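You operate a simulated robot arm through the tools that you are given. There is no shell and no other tool.

The job below is to be done with a simulated two-armed robot. You get a single attempt, and the scene is never put back.

Task
Wipe the brown smudge off the head block with the blue cleaning pad.
Fine: put the pad back, shut and latch the head cover, and leave the power off. Set down upright: blue cleaning pad. What is to be rubbed or washed off counts as gone when no trace of it is left.

It is judged by the outcome, as a careful person would: the job done as asked, and still so three seconds after it is handed in. It fails if anything else is knocked over, pushed out of place, dropped, spilled or broken. Lids that push on must go on centred and level and be pressed home; caps that screw on are set level and turned clockwise until they are tight.

Robot
Two 7-joint arms with fingered hands on one trunk that stands fixed in place. Base frame: the origin is at the foot of the trunk, x ahead of it, y to its left, z up; the work surface is at about z = 810. Units: mm, degrees, N and s.
The left shoulder is at [59, 174, 1065], the right one opposite. With the tool pointing down near the work surface each hand reaches from about 320 to 740 mm from the base axis, measured 20 degrees to its own side. Payload 3.8 kg a hand.
Tool frame (each hand has its own): the origin (TCP) lies between the finger pads and is the grasp point; the fingertips stand 26 mm ahead of it; z points along the fingers, y is the line along which they close. Largest opening 132 mm; the body of the gripper starts 73 mm behind the TCP. The gripper is a hand of 3 fingers: y runs from the thumb to the fingers, the wrist lies at [0, 0, -224] in the tool frame.
Orientation is that of the tool frame in the base frame, as a unit quaternion [w, x, y, z]. With the fingers straight down and closing along the base's y, the tool's x points along the base's -x, its y along +y and its z along -z.

Tools
- The arms move only by the tool drive_tool. It takes "left_motion", "right_motion" or both (then of equal length, played together; a hand with none holds still); each is a list of rows, each a list of 6 numbers: the shift along the tool's x, y, z in units of 40 mm (1.0 is 40 mm), then the turn, a rotation vector about the tool's x, y, z in units of 5 degrees (1.0 is 5 degrees). In form: [[x, y, z, wx, wy, wz], ...]. A call has 1 to 20 rows; each row shifts and turns the commanded pose from where the row before left it, along the tool's axes as they then stand. A call with a number of a shift or a turn outside -1 to 1 is refused whole. Rows are played at 5 a second. More than 50 mm and 8.6 degrees between two rows, and nothing of the call is played. Where a pose cannot be reached the arm comes as near as it can. A force on the tool above 40 N (or 10 N above the force at the start of the call, whichever is more), or a blocked arm, ends the call early, and 0.2 s more pass. In this call time passes only in rows, and 0.2 s behind the last. It gives the time, the measured TCP pose, the force on the tool (base axes), the opening and the grip force at its end, in the units of the frame above (readings bear some noise), with the torque about the TCP (base axes, N m) and any sound that the robot's microphone picked up.
- Cameras (640 x 400 px; columns grow to the right, rows downward): "scene" is now at [155.8, -59.1, 984.4]; the picture's right is [-0.68, -0.74, 0.00], its down [0.07, -0.07, -0.99] and it looks along [0.73, -0.67, 0.10] (base axes); focal length 214 px, centre (320, 200). "left" rides on the left gripper at [-62, 3, -92] in its tool frame; the picture's right is [-0.05, -1.00, 0.00], its down [0.83, -0.04, -0.56] and it looks along [0.55, -0.03, 0.83] (tool axes); focal length 230 px, centre (320, 200). "right" rides on the right gripper at [62, 3, -92] in its tool frame; the picture's right is [-0.05, 1.00, 0.00], its down [-0.83, -0.04, -0.56] and it looks along [-0.56, -0.03, 0.83] (tool axes); focal length 230 px, centre (320, 200). There is no depth. A picture from a camera that has moved, and an enlarged one, comes with that camera's place and axes in the base frame and with its lens.
- grab_frame(camera): a new picture of that camera. The clock stands still meanwhile.
- lift_body(by): slides the trunk up (or, below 0, down) by that many mm; the arms and the scene camera ride with it, the base frame stays. It gives what a move gives, with no picture.
- set_fingers(finger1, finger2, thumb_bend, hand): sets how far each is bent, from 0 (flat) to 1 (curled in); at 0.3 the hand is open as for a grip, at 0.7 the pads meet at the TCP. One left out holds its place. A second passes; each finger stops where it meets its share of the squeeze, and holds until it gets a number again. It is the only way to open and close the hand. It gives what a move gives, with no picture; readings hold the bend of each and the force on the fingers (four entries, about 0 where the hand has none), thumb and palm.
- turn_head(pan, tilt): turns the head with the scene camera to pan (to the left, within 60 degrees either way) and tilt (down, from -29 to 69), counted from straight ahead of the robot. It gives what a move gives.
- close_up(camera, box): a new picture of the part [left, top, right, bottom] of that camera's present view, enlarged. The clock stands still meanwhile.
- sign_off(): hands the job in; it is judged then, once.

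Places have to be worked out from the pictures, the camera data and where the tool is seen. Open the grippers and draw the arms clear of the work before you hand the job in, unless the task says otherwise.

The tools are called after "Emit:" as name(argument=value, ...) on one line, values as JSON. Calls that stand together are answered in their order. drive_tool: Moves the arms, as the interface text tells. Its arguments: {"type":"object","properties":{"left_motion":{"type":"array"},"right_motion":{"type":"array"}},"required":[]} The other tools are called the same way: lift_body (by) slides the trunk up or down; set_fingers (finger1, finger2, thumb_bend, hand) moves the fingers one by one; turn_head (pan, tilt) turns the head that bears the scene camera; grab_frame (camera) takes a picture; close_up (camera, box) takes an enlarged picture of a part of a camera's view; sign_off () hands the job in.

At the start:

```text
time: 0.0
left_tcp_pos: [438.8, -29.1, 1146.2]
left_tool_rot: [0.0, -0.001, 1.0, 0.0]
left_wrist_force: [-0.3, -0.4, 0.5]
left_wrist_torque: [0.02, 0.01, 0.01]
left_opening: 131.6
left_finger_force: 0.2
left_shape: jaw
left_bend: [0.3, 0.3, 0.3]
left_finger forces: [0.0, 0.0, 0.0, 0.1, 0.0, 0.1]
right_tcp_pos: [290.8, -426.1, 1105.9]
right_tool_rot: [0.0, 0.0, 1.0, 0.0]
right_wrist_force: [-0.6, -0.1, -0.4]
right_wrist_torque: [0.0, 0.02, 0.06]
right_opening: 131.8
right_finger_force: 0.1
right_shape: jaw
right_bend: [0.3, 0.3, 0.3]
right_finger forces: [0.0, 0.0, 0.1, 0.1, 0.0, 0.1]
trunk travel left (down, up): [-375.0, 107.0]
head pan, tilt: [-42.5, -5.8]
```

scene: 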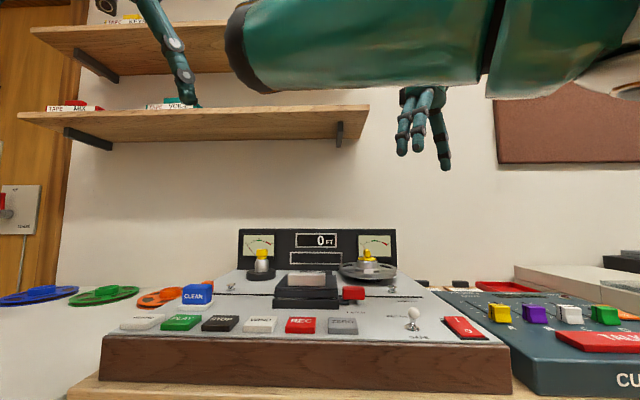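
right: 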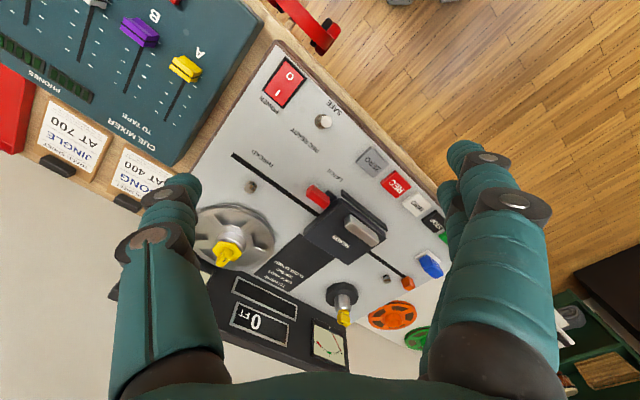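
left: 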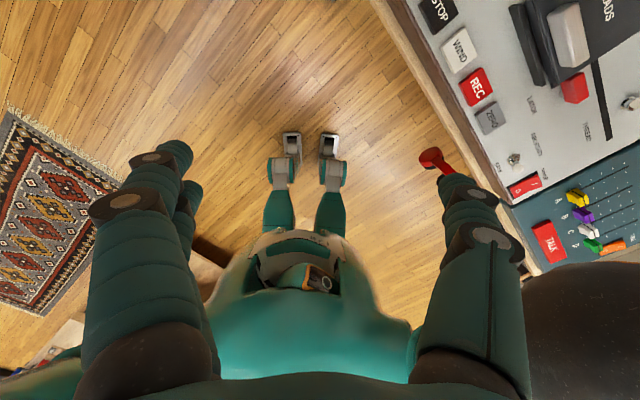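

The first pictures show a tape deck with a head block, reels, a blue "CLEAN" pad at its left and a power rocker at the right. I take enlarged views to understand it better before moving.

Emit:
close_up(camera="scene", box=[100, 220, 420, 400])

Emit:
close_up(camera="right", box=[180, 130, 480, 330])

Emit:
close_up(camera="scene", box=[380, 220, 640, 400])

```text
2.00 times, centred on (260, 310) of scene
camera zoom: at [155.8, -59.1, 984.4], right [-0.68, -0.74, 0.0], down [0.07, -0.07, -0.99], along [0.73, -0.67, 0.1], focal length 429 px, centre (440, -20)
```

zoom: 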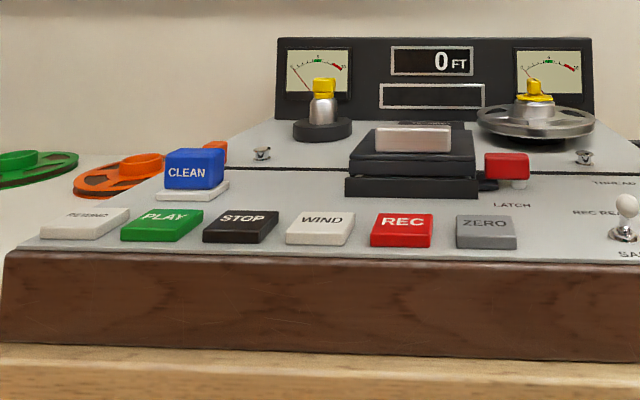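

```text
2.00 times, centred on (330, 230) of right
camera zoom: at [229.6, -421.9, 1198.0], right [0.05, 1.0, 0.0], down [0.83, -0.04, 0.56], along [0.56, -0.03, -0.83], focal length 460 px, centre (300, 140)
```

zoom: 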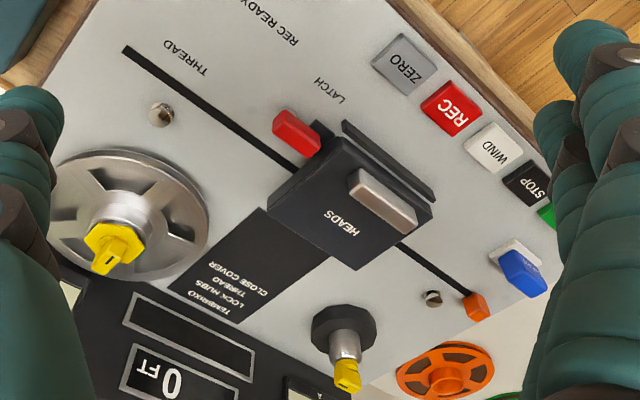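

```text
2.22 times, centred on (510, 310) of scene
camera zoom: at [155.8, -59.1, 984.4], right [-0.68, -0.74, 0.0], down [0.07, -0.07, -0.99], along [0.73, -0.67, 0.1], focal length 477 px, centre (-102, -44)
```

zoom: 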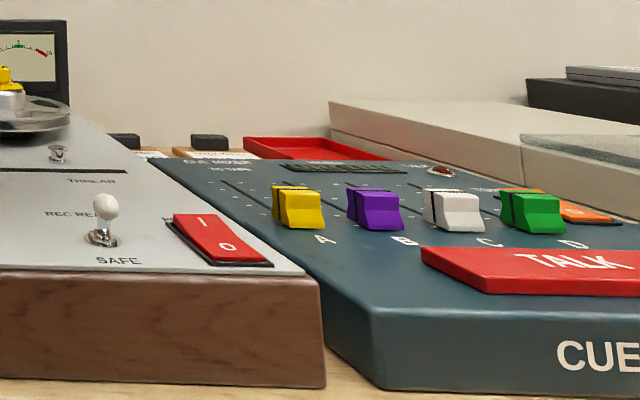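

Now I tilt the head down toward the deck for a better view of the head block and the parts around it.

Emit:
turn_head(pan=-45, tilt=25)

Emit:
grab_frame(camera="scene")

```text
time: 1.0
left_tcp_pos: [438.6, -30.0, 1146.8]
left_tool_rot: [0.0, -0.001, 1.0, 0.0]
left_wrist_force: [0.6, -0.3, -0.8]
left_wrist_torque: [0.0, 0.03, 0.0]
left_opening: 131.7
left_finger_force: 0.1
left_shape: jaw
left_bend: [0.3, 0.3, 0.3]
left_finger forces: [0.1, 0.0, 0.1, 0.0, 0.0, 0.1]
right_tcp_pos: [291.4, -425.7, 1104.9]
right_tool_rot: [0.0, 0.0, 1.0, -0.001]
right_wrist_force: [0.4, 0.6, -0.4]
right_wrist_torque: [0.01, -0.02, -0.03]
right_opening: 131.8
right_finger_force: 0.0
right_shape: jaw
right_bend: [0.3, 0.3, 0.3]
right_finger forces: [0.0, 0.0, 0.0, 0.0, 0.1, 0.1]
trunk travel left (down, up): [-375.0, 107.0]
head pan, tilt: [-45.0, 25.0]
```

```text
taken
camera scene: at [156.8, -65.5, 935.1], right [-0.71, -0.71, 0.0], down [-0.3, 0.3, -0.91], along [0.64, -0.64, -0.42], focal length 214 px, centre (320, 200)
```

scene: 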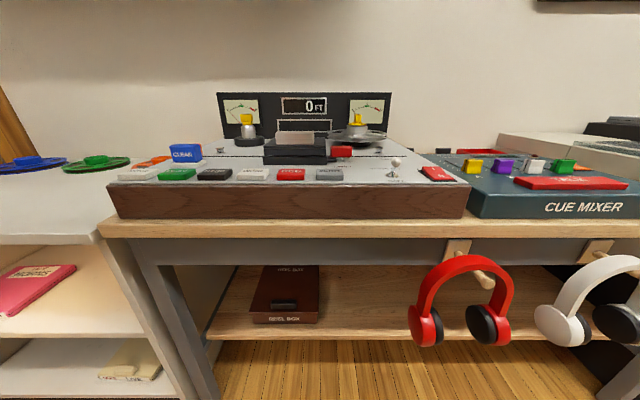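

The camera is low, so I raise the trunk to look down onto the deck from higher up.

Emit:
lift_body(by=105)

Emit:
turn_head(pan=-45, tilt=20)

Emit:
grab_frame(camera="scene")

Emit:
close_up(camera="scene", box=[140, 80, 460, 280])

Emit:
grab_frame(camera="right")

```text
time: 2.3
left_tcp_pos: [439.3, -29.9, 1249.7]
left_tool_rot: [-0.002, -0.001, 1.0, 0.0]
left_wrist_force: [0.6, -0.8, -0.1]
left_wrist_torque: [-0.01, 0.02, -0.02]
left_opening: 131.8
left_finger_force: 0.2
left_shape: jaw
left_bend: [0.3, 0.3, 0.3]
left_finger forces: [0.0, 0.1, 0.0, 0.1, 0.0, 0.1]
right_tcp_pos: [291.6, -426.1, 1209.5]
right_tool_rot: [-0.001, 0.001, 1.0, 0.0]
right_wrist_force: [0.9, 0.0, -0.3]
right_wrist_torque: [0.0, 0.03, -0.02]
right_opening: 131.8
right_finger_force: 0.0
right_shape: jaw
right_bend: [0.3, 0.3, 0.3]
right_finger forces: [0.0, 0.0, 0.0, 0.1, 0.0, 0.0]
trunk travel left (down, up): [-480.0, 2.0]
head pan, tilt: [-45.0, 25.0]
```

```text
time: 3.0
left_tcp_pos: [438.9, -30.0, 1251.2]
left_tool_rot: [0.0, -0.001, 1.0, -0.001]
left_wrist_force: [0.8, -0.3, -0.5]
left_wrist_torque: [0.01, -0.05, 0.03]
left_opening: 132.1
left_finger_force: 0.1
left_shape: jaw
left_bend: [0.3, 0.3, 0.3]
left_finger forces: [0.0, 0.1, 0.0, 0.0, 0.0, 0.0]
right_tcp_pos: [289.9, -424.8, 1208.8]
right_tool_rot: [-0.001, -0.001, 1.0, 0.0]
right_wrist_force: [0.1, -0.5, 0.6]
right_wrist_torque: [0.0, -0.02, 0.03]
right_opening: 132.2
right_finger_force: 0.1
right_shape: jaw
right_bend: [0.3, 0.3, 0.3]
right_finger forces: [0.0, 0.0, 0.1, 0.0, 0.0, 0.0]
trunk travel left (down, up): [-480.0, 2.0]
head pan, tilt: [-45.0, 20.0]
```

```text
taken
camera scene: at [171.0, -66.1, 1081.5], right [-0.71, -0.71, 0.0], down [-0.24, 0.24, -0.94], along [0.66, -0.66, -0.34], focal length 214 px, centre (320, 200)
```

scene: 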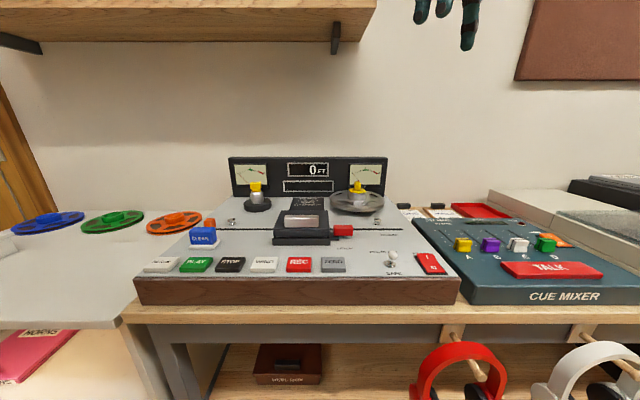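

```text
2.00 times, centred on (300, 180) of scene
camera zoom: at [171.0, -66.1, 1081.5], right [-0.71, -0.71, 0.0], down [-0.24, 0.24, -0.94], along [0.66, -0.66, -0.34], focal length 429 px, centre (360, 240)
```

zoom: 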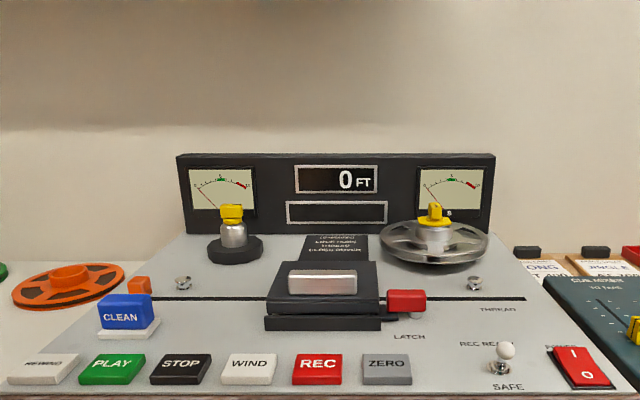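

```text
taken
camera right: at [229.8, -421.9, 1303.0], right [0.05, 1.0, 0.0], down [0.83, -0.04, 0.56], along [0.55, -0.03, -0.83], focal length 230 px, centre (320, 200)
```

right: 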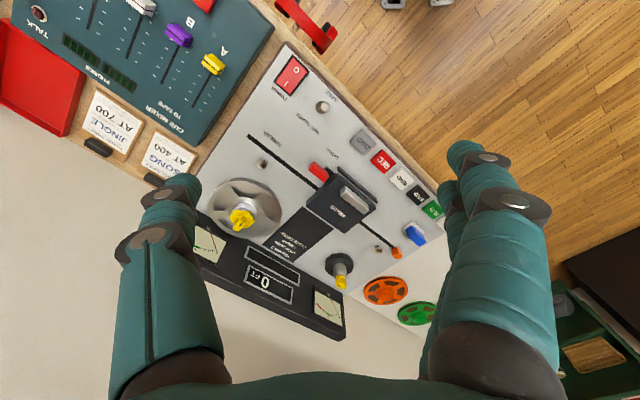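

The trunk is up; triangulating gives deck top z≈817, pad near (663, -186, 840), cover handle near (528, -360, 862), power rocker near (270, -478). I look closer at the cover, latch, and pad.

Emit:
close_up(camera="right", box=[240, 130, 440, 255])

Emit:
close_up(camera="scene", box=[240, 180, 380, 268])

Emit:
close_up(camera="scene", box=[140, 190, 280, 278])

```text
3.20 times, centred on (340, 192) of right
camera zoom: at [229.8, -421.9, 1303.0], right [0.05, 1.0, 0.0], down [0.83, -0.04, 0.56], along [0.55, -0.03, -0.83], focal length 736 px, centre (256, 224)
```

zoom: 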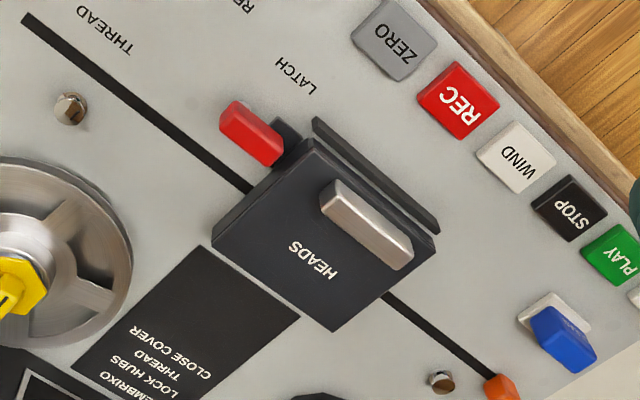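

```text
4.55 times, centred on (310, 224) of scene
camera zoom: at [171.0, -66.1, 1081.5], right [-0.71, -0.71, 0.0], down [-0.24, 0.24, -0.94], along [0.66, -0.66, -0.34], focal length 975 px, centre (366, 91)
```

zoom: 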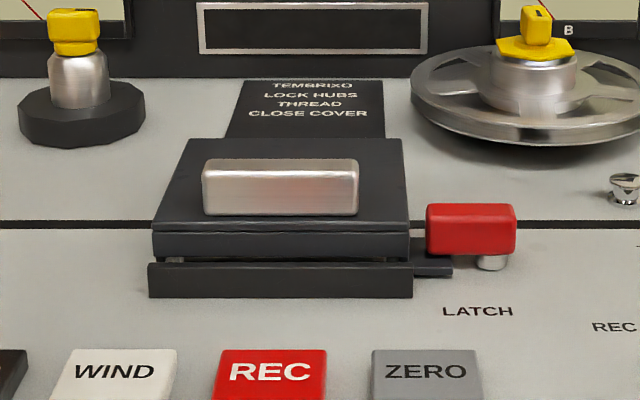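

```text
4.55 times, centred on (210, 234) of scene
camera zoom: at [171.0, -66.1, 1081.5], right [-0.71, -0.71, 0.0], down [-0.24, 0.24, -0.94], along [0.66, -0.66, -0.34], focal length 975 px, centre (820, 46)
```

zoom: 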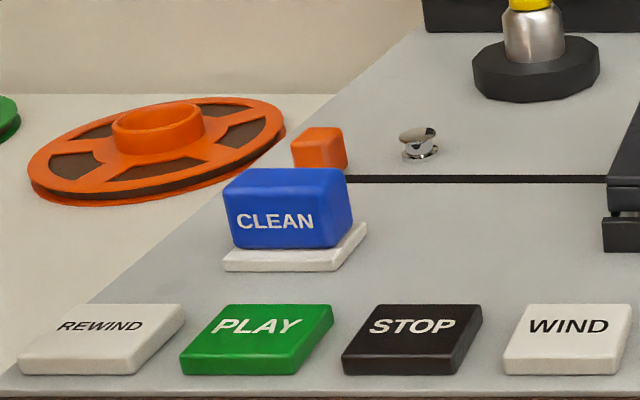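

The cover is a dark plate with a metal handle (about s=-45, d=463 in deck terms), with the red latch on its right. I turn the right hand to face the deck squarely and bring its camera in front of the cover for a low view.

Emit:
drive_tool(right_motion=[[0, 0, 0, 0, 0, 1], [0, 0, 0, 0, 0, 1], [0, 0, 0, 0, 0, 1], [0, 0, 0, 0, 0, 1], [0, 0, 0, 0, 0, 1], [0, 0, 0, 0, 0, 1], [0, 0, 0, 0, 0, 1], [0, 0, 0, 0, 0, 1], [0, 0, 0, 0, 0, 1], [0, 0.67, 0.8, 0, 0, 0], [0, 0.67, 0.8, 0, 0, 0], [0, 0.67, 0.8, 0, 0, 0], [0, 0.67, 0.8, 0, 0, 0], [0, 0.67, 0.8, 0, 0, 0], [0, 0.67, 0.8, 0, 0, 0], [0, 0.67, 0.8, 0, 0, 0], [0, 0.67, 0.8, 0, 0, 0]])

Emit:
grab_frame(camera="right")

Emit:
grab_frame(camera="scene")

```text
time: 6.6
left_tcp_pos: [439.5, -29.3, 1250.1]
left_tool_rot: [-0.001, -0.001, 1.0, 0.0]
left_wrist_force: [-0.1, -0.1, -0.5]
left_wrist_torque: [-0.01, 0.02, 0.0]
left_opening: 132.1
left_finger_force: 0.2
left_shape: jaw
left_bend: [0.3, 0.3, 0.3]
left_finger forces: [0.0, 0.0, 0.0, 0.0, 0.0, 0.0]
right_tcp_pos: [450.7, -280.8, 955.7]
right_tool_rot: [0.005, 0.384, 0.923, -0.002]
right_wrist_force: [0.4, 0.3, -1.1]
right_wrist_torque: [0.0, -0.01, -0.04]
right_opening: 131.8
right_finger_force: 0.1
right_shape: jaw
right_bend: [0.3, 0.3, 0.3]
right_finger forces: [0.0, 0.1, 0.1, 0.0, 0.0, 0.1]
right hand out of reach, approached as far as the arm can: row 16, 17
trunk travel left (down, up): [-480.0, 2.0]
head pan, tilt: [-45.0, 20.0]
```

```text
taken
camera right: at [409.7, -235.4, 1048.1], right [0.74, 0.67, 0.0], down [0.55, -0.62, 0.56], along [0.38, -0.42, -0.83], focal length 230 px, centre (320, 200)
```

right: 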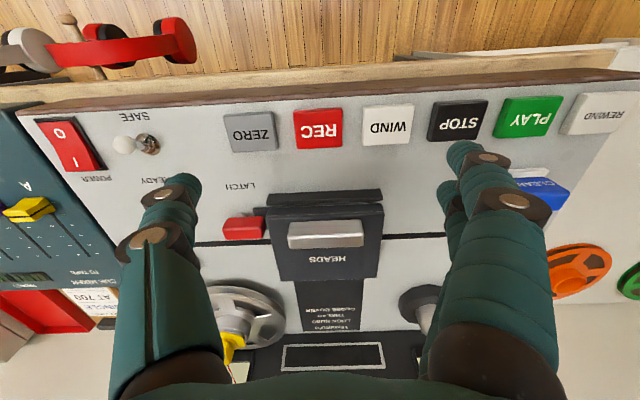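

```text
taken
camera scene: at [164.3, -69.6, 1066.7], right [-0.76, -0.65, 0.0], down [-0.31, 0.37, -0.87], along [0.57, -0.67, -0.48], focal length 214 px, centre (320, 200)
```

scene: 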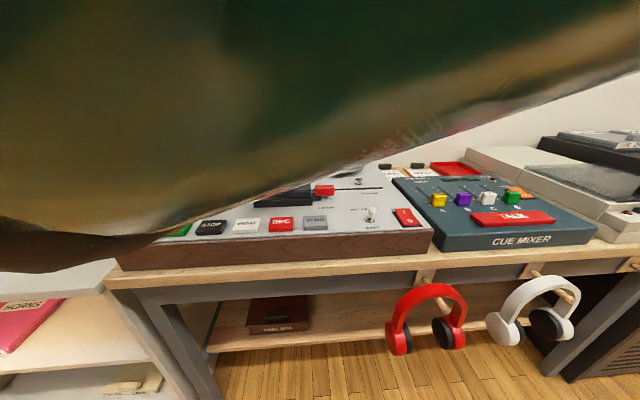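

Row 16-17 stopped just short and the elbow now fills the head camera's view, so I will lower the trunk again soon. First I enlarge the hand camera's view of the cover and latch.

Emit:
close_up(camera="right", box=[200, 160, 440, 310])

Emit:
close_up(camera="right", box=[440, 130, 640, 255])

```text
2.67 times, centred on (320, 235) of right
camera zoom: at [409.7, -235.4, 1048.1], right [0.74, 0.67, 0.0], down [0.55, -0.62, 0.56], along [0.38, -0.42, -0.83], focal length 614 px, centre (320, 107)
```

zoom: 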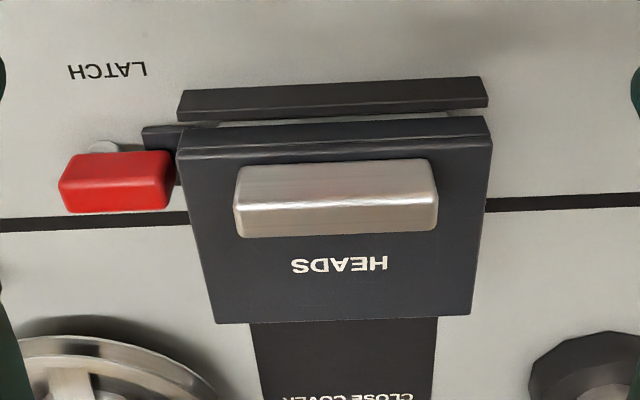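

```text
3.20 times, centred on (540, 192) of right
camera zoom: at [409.7, -235.4, 1048.1], right [0.74, 0.67, 0.0], down [0.55, -0.62, 0.56], along [0.38, -0.42, -0.83], focal length 736 px, centre (-384, 224)
```

zoom: 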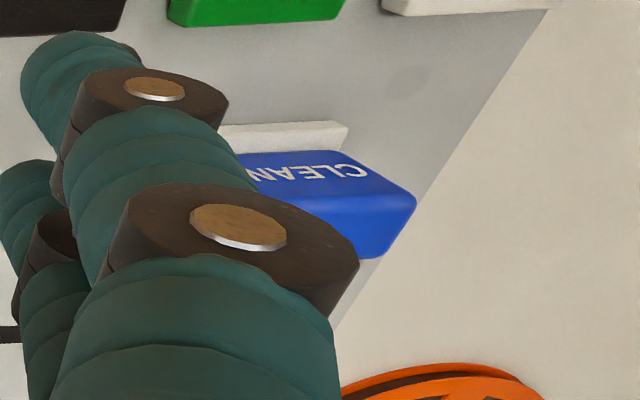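

The cover is closed and looks like a plate hinged at its rear, and the latch is a red turn-button pivoting on a silver post at its right with its left arm over a dark tab. I raise the hand to free the head from the elbow and check the head camera.

Emit:
drive_tool(right_motion=[[0, 0, -0.8, 0, 0, 0], [0, 0, -0.8, 0, 0, 0], [0, 0, -0.8, 0, 0, 0]])

Emit:
grab_frame(camera="scene")

```text
time: 7.4
left_tcp_pos: [437.1, -28.4, 1252.0]
left_tool_rot: [0.0, -0.001, 1.0, 0.001]
left_wrist_force: [0.4, 0.1, 1.0]
left_wrist_torque: [0.03, -0.02, 0.0]
left_opening: 132.1
left_finger_force: 0.0
left_shape: jaw
left_bend: [0.3, 0.3, 0.3]
left_finger forces: [0.0, 0.1, 0.0, 0.0, 0.1, 0.1]
right_tcp_pos: [447.5, -280.4, 1050.4]
right_tool_rot: [0.001, 0.382, 0.924, -0.001]
right_wrist_force: [0.2, 0.7, -0.8]
right_wrist_torque: [0.0, 0.04, -0.04]
right_opening: 132.0
right_finger_force: 0.0
right_shape: jaw
right_bend: [0.3, 0.3, 0.3]
right_finger forces: [0.0, 0.0, 0.0, 0.0, 0.0, 0.1]
trunk travel left (down, up): [-480.0, 2.0]
head pan, tilt: [-45.0, 20.0]
```

```text
taken
camera scene: at [170.6, -66.0, 1081.7], right [-0.71, -0.71, 0.0], down [-0.24, 0.24, -0.94], along [0.66, -0.66, -0.34], focal length 214 px, centre (320, 200)
```

scene: 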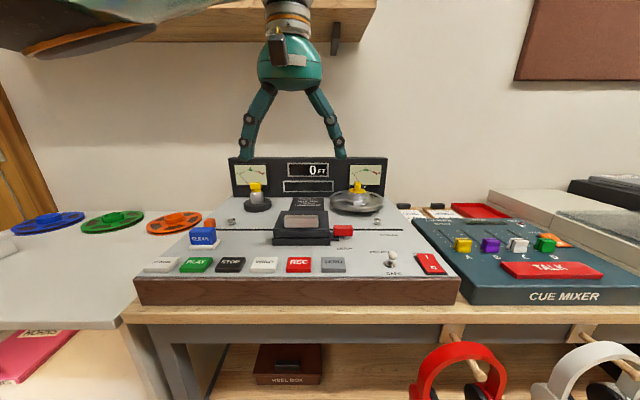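

The head camera is back in place, so the elbow had been pressing the head. Lowering the trunk puts the arm in a more comfortable posture for low work, so I lower it 150 mm (hand then at z≈900, in front of the cover) and move the left arm away to the left.

Emit:
drive_tool(left_motion=[[0, 1, 0, 0, 0, 0], [0, 1, 0, 0, 0, 0], [0, 1, 0, 0, 0, 0], [0, 1, 0, 0, 0, 0], [0, 1, 0, 0, 0, 0], [0, 1, 0, 0, 0, 0]])

Emit:
lift_body(by=-150)

Emit:
grab_frame(camera="scene")

Emit:
grab_frame(camera="right")

```text
time: 8.8
left_tcp_pos: [437.5, 211.0, 1252.6]
left_tool_rot: [0.0, 0.001, 1.0, -0.001]
left_wrist_force: [0.3, -0.9, -0.5]
left_wrist_torque: [-0.04, -0.02, 0.02]
left_opening: 132.0
left_finger_force: 0.0
left_shape: jaw
left_bend: [0.3, 0.3, 0.3]
left_finger forces: [0.1, 0.0, 0.0, 0.0, 0.0, 0.0]
right_tcp_pos: [448.9, -281.3, 1049.8]
right_tool_rot: [0.001, 0.383, 0.924, 0.0]
right_wrist_force: [0.0, 0.2, 0.0]
right_wrist_torque: [-0.03, -0.03, -0.02]
right_opening: 132.0
right_finger_force: 0.2
right_shape: jaw
right_bend: [0.3, 0.3, 0.3]
right_finger forces: [0.0, 0.0, 0.0, 0.0, 0.0, 0.0]
trunk travel left (down, up): [-480.0, 2.0]
head pan, tilt: [-45.0, 20.0]
```

```text
time: 10.5
left_tcp_pos: [437.7, 210.7, 1101.9]
left_tool_rot: [0.0, 0.0, 1.0, 0.0]
left_wrist_force: [0.2, -0.2, -0.3]
left_wrist_torque: [0.01, 0.0, 0.03]
left_opening: 131.6
left_finger_force: 0.1
left_shape: jaw
left_bend: [0.3, 0.3, 0.3]
left_finger forces: [0.0, 0.1, 0.0, 0.1, 0.0, 0.0]
right_tcp_pos: [447.5, -281.1, 900.9]
right_tool_rot: [0.001, 0.383, 0.924, 0.0]
right_wrist_force: [-0.2, -0.3, 0.0]
right_wrist_torque: [0.02, -0.03, 0.0]
right_opening: 131.9
right_finger_force: 0.0
right_shape: jaw
right_bend: [0.3, 0.3, 0.3]
right_finger forces: [0.0, 0.0, 0.0, 0.0, 0.1, 0.0]
trunk travel left (down, up): [-330.0, 152.0]
head pan, tilt: [-45.0, 20.0]
```

```text
taken
camera scene: at [151.5, -66.2, 895.5], right [-0.71, -0.71, 0.0], down [-0.24, 0.24, -0.94], along [0.66, -0.66, -0.34], focal length 214 px, centre (320, 200)
```

scene: 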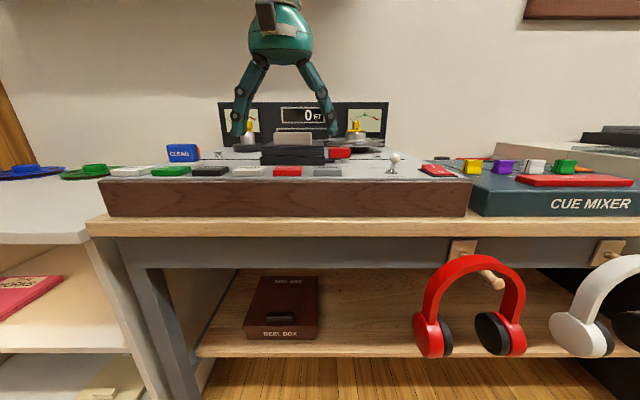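

```text
taken
camera right: at [407.4, -235.7, 993.4], right [0.74, 0.67, 0.0], down [0.56, -0.62, 0.56], along [0.37, -0.41, -0.83], focal length 230 px, centre (320, 200)
```

right: 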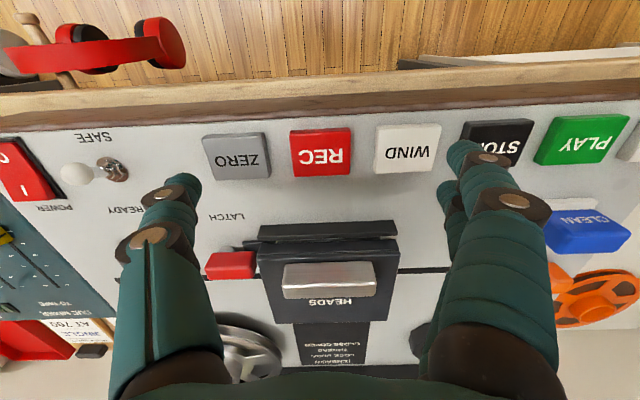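

Now I pitch the right hand so its camera looks at the cover's front from low down, without moving the grasp point.

Emit:
drive_tool(right_motion=[[0, 0, 0, 0, -1, 0], [0, 0, 0, 0, -1, 0], [0, 0, 0, 0, -1, 0], [0, 0, 0, 0, -1, 0], [0, 0, 0, 0, -1, 0], [0, 0, 0, 0, -1, 0], [0, 0, 0, 0, -1, 0]])

Emit:
grab_frame(camera="right")

Emit:
close_up(camera="right", box=[200, 140, 440, 290])

```text
time: 12.1
left_tcp_pos: [437.7, 210.3, 1101.4]
left_tool_rot: [0.0, 0.0, 1.0, 0.0]
left_wrist_force: [-0.3, -0.4, 0.6]
left_wrist_torque: [0.0, 0.0, -0.02]
left_opening: 132.0
left_finger_force: 0.0
left_shape: jaw
left_bend: [0.3, 0.3, 0.3]
left_finger forces: [0.0, 0.1, 0.0, 0.0, 0.0, 0.0]
right_tcp_pos: [451.8, -289.3, 902.9]
right_tool_rot: [0.279, 0.365, 0.881, -0.116]
right_wrist_force: [0.3, 0.1, 0.1]
right_wrist_torque: [-0.01, -0.03, -0.02]
right_opening: 131.8
right_finger_force: 0.0
right_shape: jaw
right_bend: [0.3, 0.3, 0.3]
right_finger forces: [0.0, 0.0, 0.1, 0.1, 0.0, 0.1]
right hand out of reach, approached as far as the arm can: row 3, 4
trunk travel left (down, up): [-330.0, 152.0]
head pan, tilt: [-45.0, 20.0]
```

```text
taken
camera right: at [381.9, -214.2, 942.9], right [0.74, 0.68, 0.03], down [0.22, -0.28, 0.93], along [0.64, -0.68, -0.36], focal length 230 px, centre (320, 200)
```

right: 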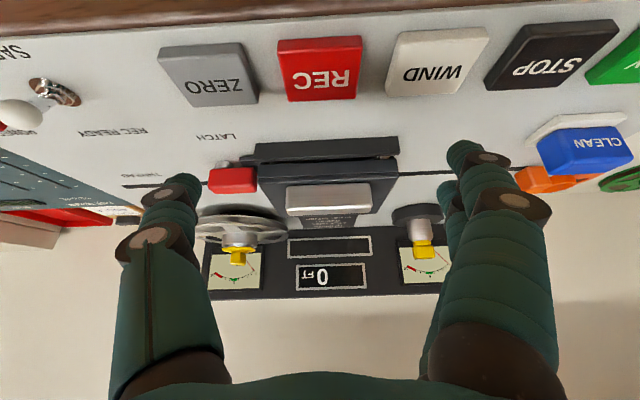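

```text
2.67 times, centred on (320, 215) of right
camera zoom: at [381.9, -214.2, 942.9], right [0.74, 0.68, 0.03], down [0.22, -0.28, 0.93], along [0.64, -0.68, -0.36], focal length 614 px, centre (320, 160)
```

zoom: 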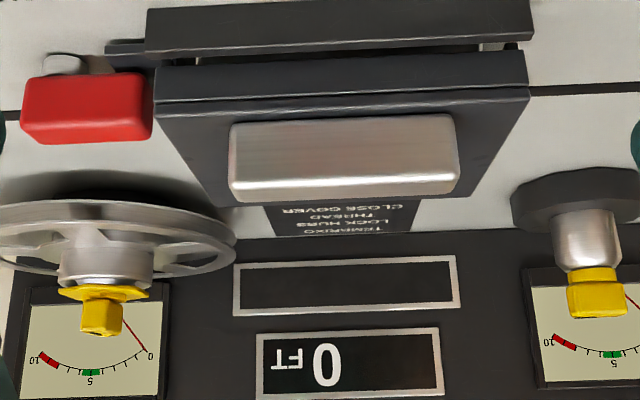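

The low view confirms the lip, the hinged plate, and the turn-button on its post. I close the fingers to see what shape the closed hand makes for pushing the latch.

Emit:
set_fingers(hand="right", finger1=0.68, finger2=0.68, thumb_bend=0.68)

Emit:
grab_frame(camera="right")

Emit:
close_up(camera="scene", box=[200, 0, 400, 180])

```text
time: 13.1
left_tcp_pos: [437.7, 209.4, 1102.2]
left_tool_rot: [0.0, 0.001, 1.0, 0.0]
left_wrist_force: [0.7, 0.4, 0.3]
left_wrist_torque: [0.04, 0.04, -0.01]
left_opening: 131.8
left_finger_force: 0.0
left_shape: jaw
left_bend: [0.3, 0.3, 0.3]
left_finger forces: [0.0, 0.0, 0.0, 0.0, 0.0, 0.0]
right_tcp_pos: [452.7, -289.5, 902.1]
right_tool_rot: [0.278, 0.365, 0.881, -0.116]
right_wrist_force: [0.0, -0.9, 0.7]
right_wrist_torque: [-0.04, -0.01, 0.01]
right_opening: 11.3
right_finger_force: 0.1
right_shape: fingers
right_bend: [0.68, 0.68, 0.68]
right_finger forces: [0.0, 0.1, 0.1, 0.1, 0.1, 0.1]
trunk travel left (down, up): [-330.0, 152.0]
head pan, tilt: [-45.0, 20.0]
```

```text
taken
camera right: at [382.0, -214.3, 942.9], right [0.74, 0.68, 0.03], down [0.22, -0.29, 0.93], along [0.64, -0.68, -0.36], focal length 230 px, centre (320, 200)
```

right: 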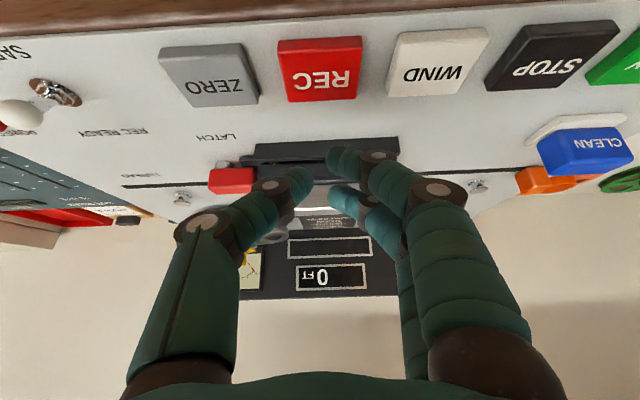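

```text
2.22 times, centred on (300, 90) of scene
camera zoom: at [151.6, -66.1, 895.5], right [-0.71, -0.71, 0.0], down [-0.24, 0.24, -0.94], along [0.66, -0.66, -0.34], focal length 477 px, centre (364, 444)
```

zoom: 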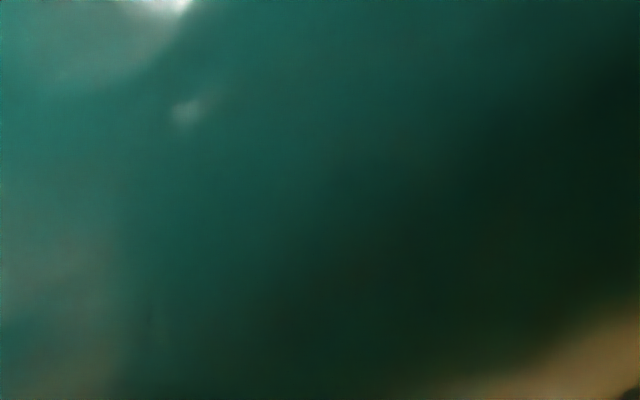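

The closed hand makes a compact tip (fingers at about ±12 mm sideways in tool x, ±17 mm in y), good for pushing the button. I bring the hand back to pointing straight down.

Emit:
drive_tool(right_motion=[[0, 0, 0, 0, 1, 0], [0, 0, 0, 0, 1, 0], [0, 0, 0, 0, 1, 0], [0, 0, 0, 0, 1, 0], [0, 0, 0, 0, 1, 0], [0, 0, 0, 0, 1, 0], [0, 0, 0, 0, 1, 0]])

```text
time: 14.7
left_tcp_pos: [438.7, 210.5, 1102.5]
left_tool_rot: [0.001, -0.001, 1.0, 0.0]
left_wrist_force: [0.3, 0.4, -0.1]
left_wrist_torque: [-0.02, 0.01, -0.01]
left_opening: 132.0
left_finger_force: 0.1
left_shape: jaw
left_bend: [0.3, 0.3, 0.3]
left_finger forces: [0.0, 0.0, 0.0, 0.0, 0.0, 0.2]
right_tcp_pos: [452.2, -288.8, 902.2]
right_tool_rot: [0.0, 0.382, 0.924, 0.0]
right_wrist_force: [0.4, -0.1, 0.3]
right_wrist_torque: [-0.02, -0.01, 0.01]
right_opening: 11.3
right_finger_force: 0.1
right_shape: fingers
right_bend: [0.68, 0.68, 0.68]
right_finger forces: [0.0, 0.0, 0.0, 0.0, 0.0, 0.1]
trunk travel left (down, up): [-330.0, 152.0]
head pan, tilt: [-45.0, 20.0]
```

The hand is straight down at deck (s=-41, d=356). I shift it to the right in front of the latch (s=45, d=410), still at safe height, and look.

Emit:
drive_tool(right_motion=[[-0.447, -0.72, 0, 0, 0, 0], [-0.447, -0.72, 0, 0, 0, 0], [-0.447, -0.72, 0, 0, 0, 0]])

Emit:
grab_frame(camera="right")

Emit:
grab_frame(camera="scene")

```text
time: 15.5
left_tcp_pos: [438.3, 209.3, 1102.1]
left_tool_rot: [0.0, 0.0, 1.0, 0.0]
left_wrist_force: [-0.4, -1.1, -0.3]
left_wrist_torque: [0.02, -0.02, 0.02]
left_opening: 131.9
left_finger_force: 0.0
left_shape: jaw
left_bend: [0.3, 0.3, 0.3]
left_finger forces: [0.0, 0.0, 0.0, 0.0, 0.0, 0.0]
right_tcp_pos: [429.0, -387.9, 901.6]
right_tool_rot: [0.001, 0.382, 0.924, 0.0]
right_wrist_force: [0.3, 0.2, 0.4]
right_wrist_torque: [0.03, 0.01, 0.01]
right_opening: 11.3
right_finger_force: 0.1
right_shape: fingers
right_bend: [0.68, 0.68, 0.68]
right_finger forces: [0.0, 0.0, 0.1, 0.0, 0.0, 0.1]
trunk travel left (down, up): [-330.0, 152.0]
head pan, tilt: [-45.0, 20.0]
```

```text
taken
camera right: at [389.1, -342.5, 994.5], right [0.74, 0.67, 0.0], down [0.56, -0.62, 0.56], along [0.37, -0.41, -0.83], focal length 230 px, centre (320, 200)
```

right: 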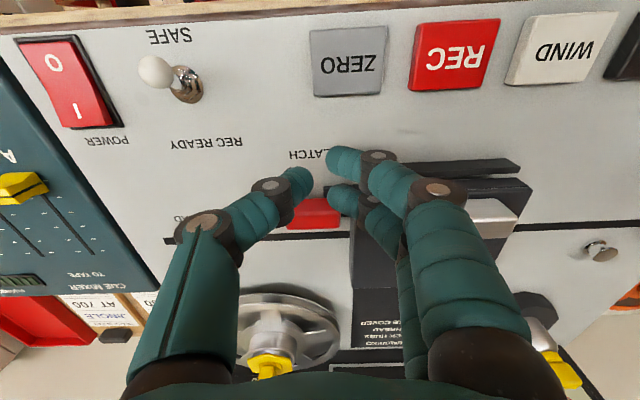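

```text
taken
camera scene: at [151.7, -66.6, 895.4], right [-0.71, -0.71, 0.0], down [-0.24, 0.24, -0.94], along [0.66, -0.66, -0.34], focal length 214 px, centre (320, 200)
```

scene: 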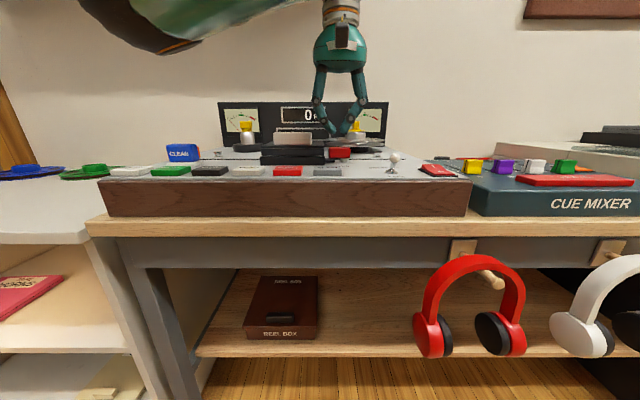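

TCP is at s=45, d=410, z=902. I enlarge the scene view around the latch to check heights before lowering.

Emit:
close_up(camera="scene", box=[240, 90, 420, 190])

Emit:
close_up(camera="right", box=[240, 130, 440, 255])

```text
3.56 times, centred on (330, 140) of scene
camera zoom: at [151.7, -66.6, 895.4], right [-0.71, -0.71, 0.0], down [-0.24, 0.24, -0.94], along [0.66, -0.66, -0.34], focal length 763 px, centre (284, 413)
```

zoom: 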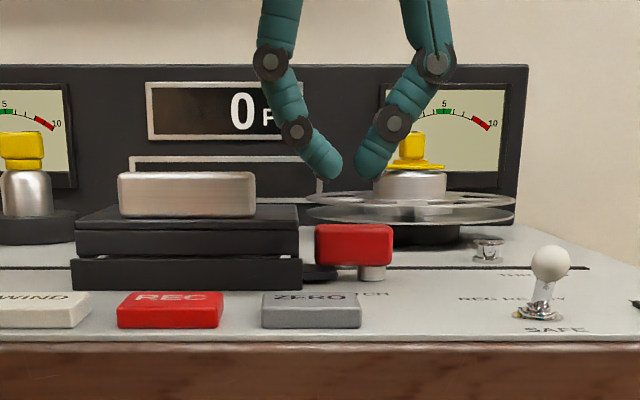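

```text
3.20 times, centred on (340, 192) of right
camera zoom: at [389.1, -342.5, 994.5], right [0.74, 0.67, 0.0], down [0.56, -0.62, 0.56], along [0.37, -0.41, -0.83], focal length 736 px, centre (256, 224)
```

zoom: 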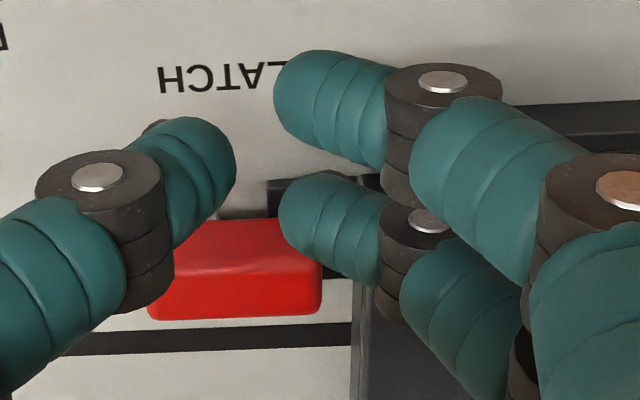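

The fingers splay outward above the tips, so pushing beside the cover at this yaw would brush the cover edge. Instead I'll straddle the knob front-to-back: rotate the hand 90° about its axis (thumb to the rear, fingers to the front).

Emit:
drive_tool(right_motion=[[0, 0, 0, 0, 0, -1], [0, 0, 0, 0, 0, -1], [0, 0, 0, 0, 0, -1], [0, 0, 0, 0, 0, -1], [0, 0, 0, 0, 0, -1], [0, 0, 0, 0, 0, -1], [0, 0, 0, 0, 0, -1], [0, 0, 0, 0, 0, -1], [0, 0, 0, 0, 0, -1], [0, 0, 0, 0, 0, -1], [0, 0, 0, 0, 0, -1], [0, 0, 0, 0, 0, -1], [0, 0, 0, 0, 0, -1], [0, 0, 0, 0, 0, -1], [0, 0, 0, 0, 0, -1], [0, 0, 0, 0, 0, -1], [0, 0, 0, 0, 0, -1], [0, 0, 0, 0, 0, -1]])

Emit:
set_fingers(hand="right", finger1=0.54, finger2=0.54, thumb_bend=0.54)

Emit:
grab_frame(camera="scene")

Emit:
grab_frame(camera="right")

```text
time: 19.3
left_tcp_pos: [437.2, 210.3, 1101.5]
left_tool_rot: [0.0, 0.0, 1.0, 0.001]
left_wrist_force: [0.3, -0.3, 0.1]
left_wrist_torque: [0.01, 0.02, -0.03]
left_opening: 131.6
left_finger_force: 0.0
left_shape: jaw
left_bend: [0.3, 0.3, 0.3]
left_finger forces: [0.1, 0.0, 0.1, 0.0, 0.0, 0.1]
right_tcp_pos: [429.4, -388.5, 901.9]
right_tool_rot: [0.0, -0.384, 0.923, -0.001]
right_wrist_force: [-0.3, 1.0, 0.3]
right_wrist_torque: [-0.02, -0.02, -0.03]
right_opening: 11.6
right_finger_force: 0.1
right_shape: fingers
right_bend: [0.68, 0.68, 0.68]
right_finger forces: [0.0, 0.0, 0.0, 0.1, 0.0, 0.1]
trunk travel left (down, up): [-330.0, 152.0]
head pan, tilt: [-45.0, 20.0]
```

```text
time: 20.3
left_tcp_pos: [437.7, 210.7, 1102.4]
left_tool_rot: [0.0, 0.0, 1.0, 0.001]
left_wrist_force: [-0.3, 0.0, 0.3]
left_wrist_torque: [0.0, -0.01, 0.02]
left_opening: 131.9
left_finger_force: 0.1
left_shape: jaw
left_bend: [0.3, 0.3, 0.3]
left_finger forces: [0.1, 0.0, 0.0, 0.1, 0.2, 0.1]
right_tcp_pos: [429.7, -388.8, 902.7]
right_tool_rot: [0.002, -0.382, 0.924, 0.0]
right_wrist_force: [0.9, -0.6, 0.0]
right_wrist_torque: [0.02, 0.01, -0.01]
right_opening: 53.7
right_finger_force: 0.1
right_shape: fingers
right_bend: [0.54, 0.54, 0.54]
right_finger forces: [0.1, 0.0, 0.1, 0.0, 0.0, 0.0]
trunk travel left (down, up): [-330.0, 152.0]
head pan, tilt: [-45.0, 20.0]
```

```text
taken
camera scene: at [151.6, -66.1, 895.5], right [-0.71, -0.71, 0.0], down [-0.24, 0.24, -0.94], along [0.66, -0.66, -0.34], focal length 214 px, centre (320, 200)
```

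scene: 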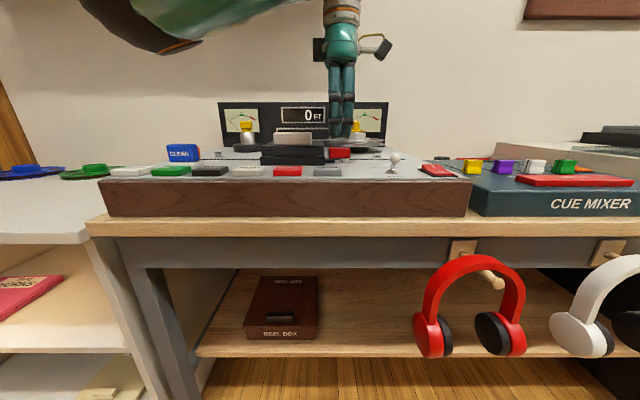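

```text
taken
camera right: at [383.9, -429.7, 995.1], right [-0.67, 0.74, 0.0], down [0.62, 0.56, 0.56], along [0.41, 0.37, -0.83], focal length 230 px, centre (320, 200)
```

right: 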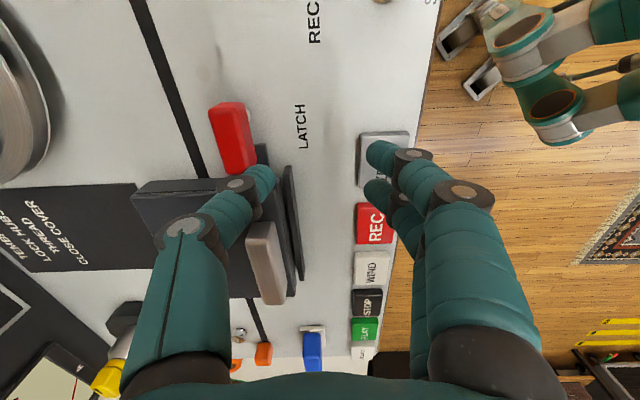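

The fork is open to 54 mm with the thumb to the rear. I enlarge the hand view to locate the knob precisely.

Emit:
close_up(camera="right", box=[160, 80, 320, 180])

Emit:
close_up(camera="scene", box=[260, 90, 420, 190])

```text
4.00 times, centred on (240, 130) of right
camera zoom: at [383.9, -429.7, 995.1], right [-0.67, 0.74, 0.0], down [0.62, 0.56, 0.56], along [0.41, 0.37, -0.83], focal length 920 px, centre (640, 480)
```

zoom: 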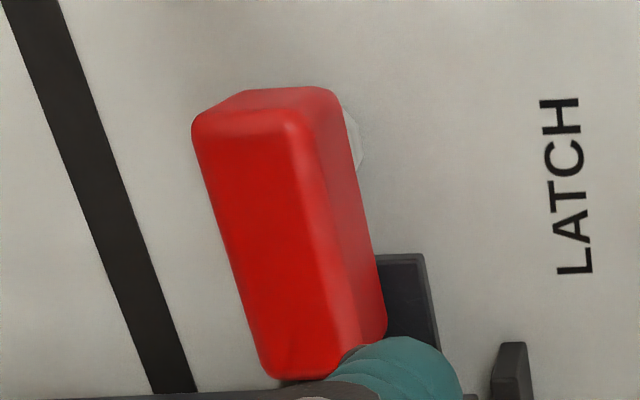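

```text
4.00 times, centred on (340, 140) of scene
camera zoom: at [151.6, -66.1, 895.5], right [-0.71, -0.71, 0.0], down [-0.24, 0.24, -0.94], along [0.66, -0.66, -0.34], focal length 858 px, centre (240, 440)
```

zoom: 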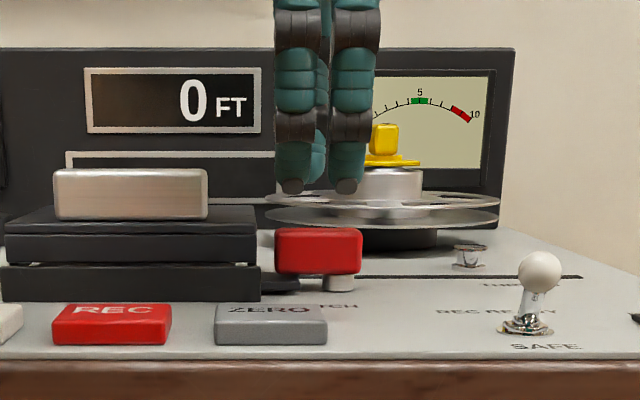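

Calibrating with the fingertips, the knob spans s≈28–77, d≈462–483, z≈824–842, with its post at about (63, 468). I move over the knob at (52, 472) and lower partway.

Emit:
drive_tool(right_motion=[[0.084, -0.762, 0, 0, 0, 0], [0.084, -0.762, 0, 0, 0, 0], [0, 0, 0.3, 0, 0, 0]])

Emit:
close_up(camera="scene", box=[260, 90, 420, 190])

Emit:
grab_frame(camera="right")

```text
time: 21.1
left_tcp_pos: [438.2, 210.0, 1100.1]
left_tool_rot: [0.0, 0.001, 1.0, -0.001]
left_wrist_force: [-0.2, -0.5, -1.0]
left_wrist_torque: [0.05, 0.03, -0.03]
left_opening: 131.7
left_finger_force: 0.1
left_shape: jaw
left_bend: [0.3, 0.3, 0.3]
left_finger forces: [0.1, 0.0, 0.0, 0.0, 0.0, 0.0]
right_tcp_pos: [467.6, -437.6, 891.3]
right_tool_rot: [0.001, -0.383, 0.924, -0.001]
right_wrist_force: [-0.4, 0.1, -0.3]
right_wrist_torque: [-0.01, 0.0, -0.01]
right_opening: 53.8
right_finger_force: 0.1
right_shape: fingers
right_bend: [0.54, 0.54, 0.54]
right_finger forces: [0.0, 0.0, 0.0, 0.0, 0.0, 0.0]
trunk travel left (down, up): [-330.0, 152.0]
head pan, tilt: [-45.0, 20.0]
```

```text
4.00 times, centred on (340, 140) of scene
camera zoom: at [151.7, -66.1, 895.5], right [-0.71, -0.71, 0.0], down [-0.24, 0.24, -0.94], along [0.66, -0.66, -0.34], focal length 858 px, centre (240, 440)
```

zoom: 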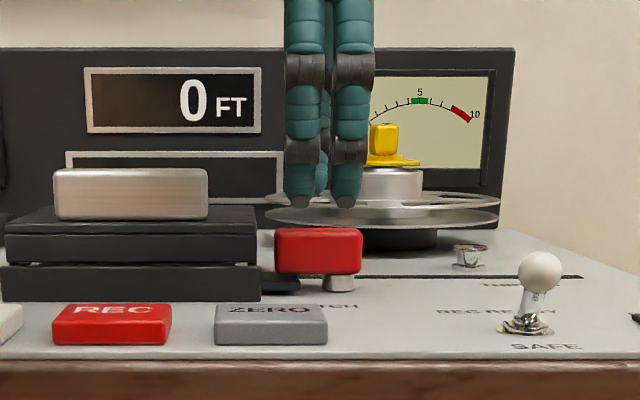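

```text
taken
camera right: at [422.3, -478.5, 984.0], right [-0.67, 0.74, 0.0], down [0.62, 0.56, 0.56], along [0.41, 0.37, -0.83], focal length 230 px, centre (320, 200)
```

right: 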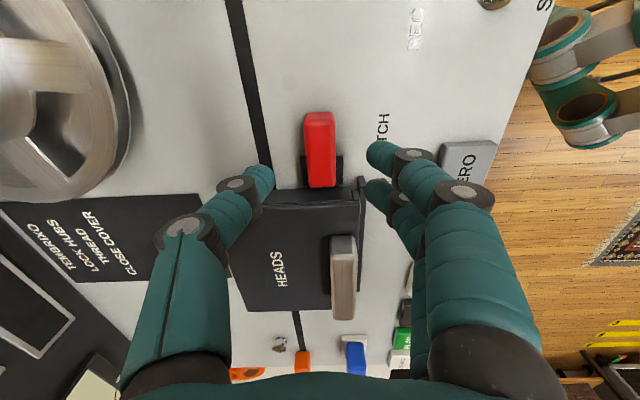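

The knob sits centred between the fingers in the hand view (TCP at s=53, d=472.5). I lower 27 mm so the tips straddle it.

Emit:
drive_tool(right_motion=[[0, 0, 0.35, 0, 0, 0], [0, 0, 0.33, 0, 0, 0]])

Emit:
close_up(camera="scene", box=[260, 90, 420, 190])

Emit:
close_up(camera="right", box=[200, 80, 440, 230])

```text
time: 21.7
left_tcp_pos: [438.2, 210.4, 1101.4]
left_tool_rot: [0.0, -0.001, 1.0, -0.001]
left_wrist_force: [1.0, 0.3, 0.4]
left_wrist_torque: [-0.02, -0.01, 0.0]
left_opening: 131.9
left_finger_force: 0.1
left_shape: jaw
left_bend: [0.3, 0.3, 0.3]
left_finger forces: [0.0, 0.0, 0.1, 0.0, 0.0, 0.0]
right_tcp_pos: [467.5, -435.6, 864.0]
right_tool_rot: [0.0, -0.383, 0.924, -0.001]
right_wrist_force: [0.6, 0.0, -0.4]
right_wrist_torque: [0.0, 0.0, -0.03]
right_opening: 54.1
right_finger_force: 0.1
right_shape: fingers
right_bend: [0.54, 0.54, 0.54]
right_finger forces: [0.1, 0.0, 0.0, 0.0, 0.0, 0.1]
trunk travel left (down, up): [-330.0, 152.0]
head pan, tilt: [-45.0, 20.0]
```

```text
4.00 times, centred on (340, 140) of scene
camera zoom: at [151.7, -66.2, 895.5], right [-0.71, -0.71, 0.0], down [-0.24, 0.24, -0.94], along [0.66, -0.66, -0.34], focal length 858 px, centre (240, 440)
```

zoom: 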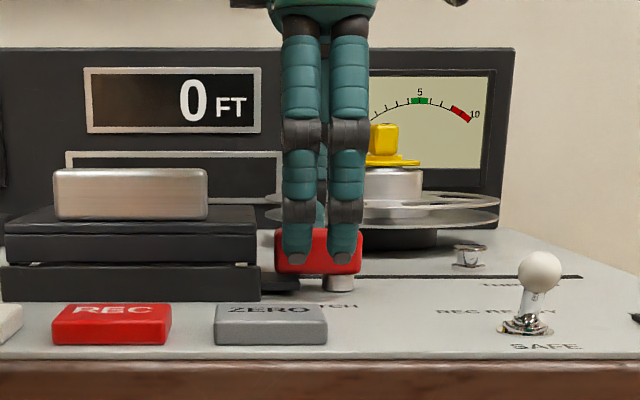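

```text
2.67 times, centred on (320, 155) of right
camera zoom: at [422.9, -478.1, 955.9], right [-0.67, 0.74, 0.0], down [0.62, 0.56, 0.55], along [0.41, 0.37, -0.83], focal length 614 px, centre (320, 320)
```

zoom: 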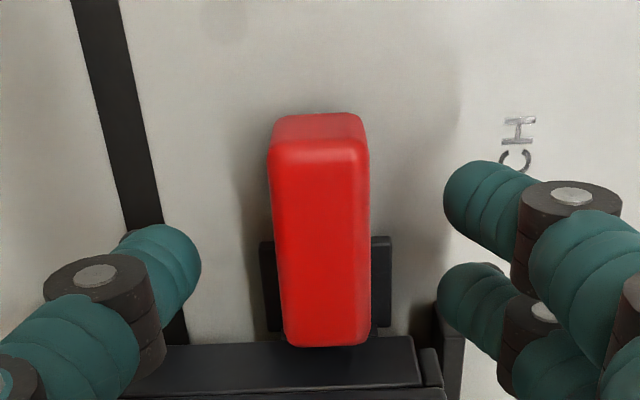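

The tips straddle the knob well, and the dark keeper plate lies under its left end. I close the fork lightly onto the knob.

Emit:
set_fingers(hand="right", finger1=0.63, finger2=0.63, thumb_bend=0.63)

Emit:
close_up(camera="right", box=[200, 80, 440, 230])

Emit:
close_up(camera="scene", box=[260, 90, 420, 190])

```text
time: 22.7
left_tcp_pos: [438.1, 210.7, 1101.8]
left_tool_rot: [0.0, 0.0, 1.0, 0.0]
left_wrist_force: [-0.8, -0.5, 0.4]
left_wrist_torque: [-0.02, 0.01, -0.03]
left_opening: 132.1
left_finger_force: 0.1
left_shape: jaw
left_bend: [0.3, 0.3, 0.3]
left_finger forces: [0.0, 0.1, 0.0, 0.0, 0.0, 0.0]
right_tcp_pos: [468.6, -436.4, 862.8]
right_tool_rot: [0.001, -0.383, 0.924, 0.0]
right_wrist_force: [-0.2, 0.0, -0.9]
right_wrist_torque: [-0.02, 0.02, -0.01]
right_opening: 26.1
right_finger_force: 0.0
right_shape: fingers
right_bend: [0.63, 0.63, 0.63]
right_finger forces: [0.0, 0.0, 0.0, 0.0, 0.0, 0.0]
trunk travel left (down, up): [-330.0, 152.0]
head pan, tilt: [-45.0, 20.0]
```

```text
2.67 times, centred on (320, 155) of right
camera zoom: at [423.0, -478.0, 956.2], right [-0.67, 0.74, 0.0], down [0.62, 0.56, 0.56], along [0.41, 0.37, -0.83], focal length 614 px, centre (320, 320)
```

zoom: 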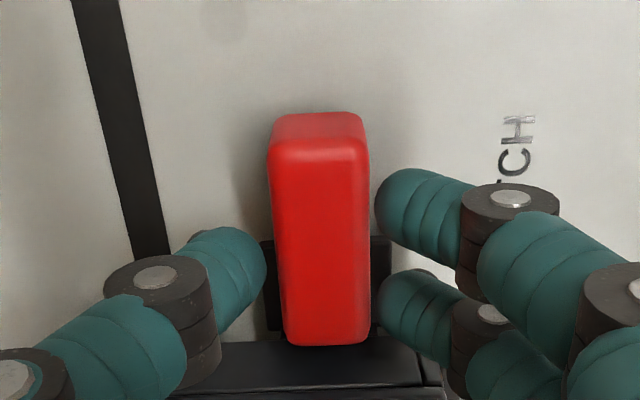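

```text
4.00 times, centred on (340, 140) of scene
camera zoom: at [151.6, -66.1, 895.5], right [-0.71, -0.71, 0.0], down [-0.24, 0.24, -0.94], along [0.66, -0.66, -0.34], focal length 858 px, centre (240, 440)
```

zoom: 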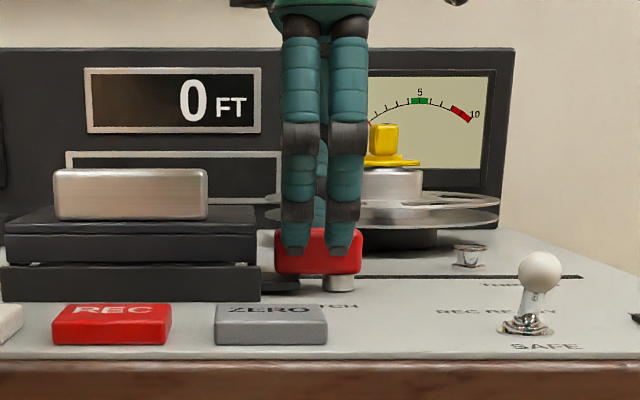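

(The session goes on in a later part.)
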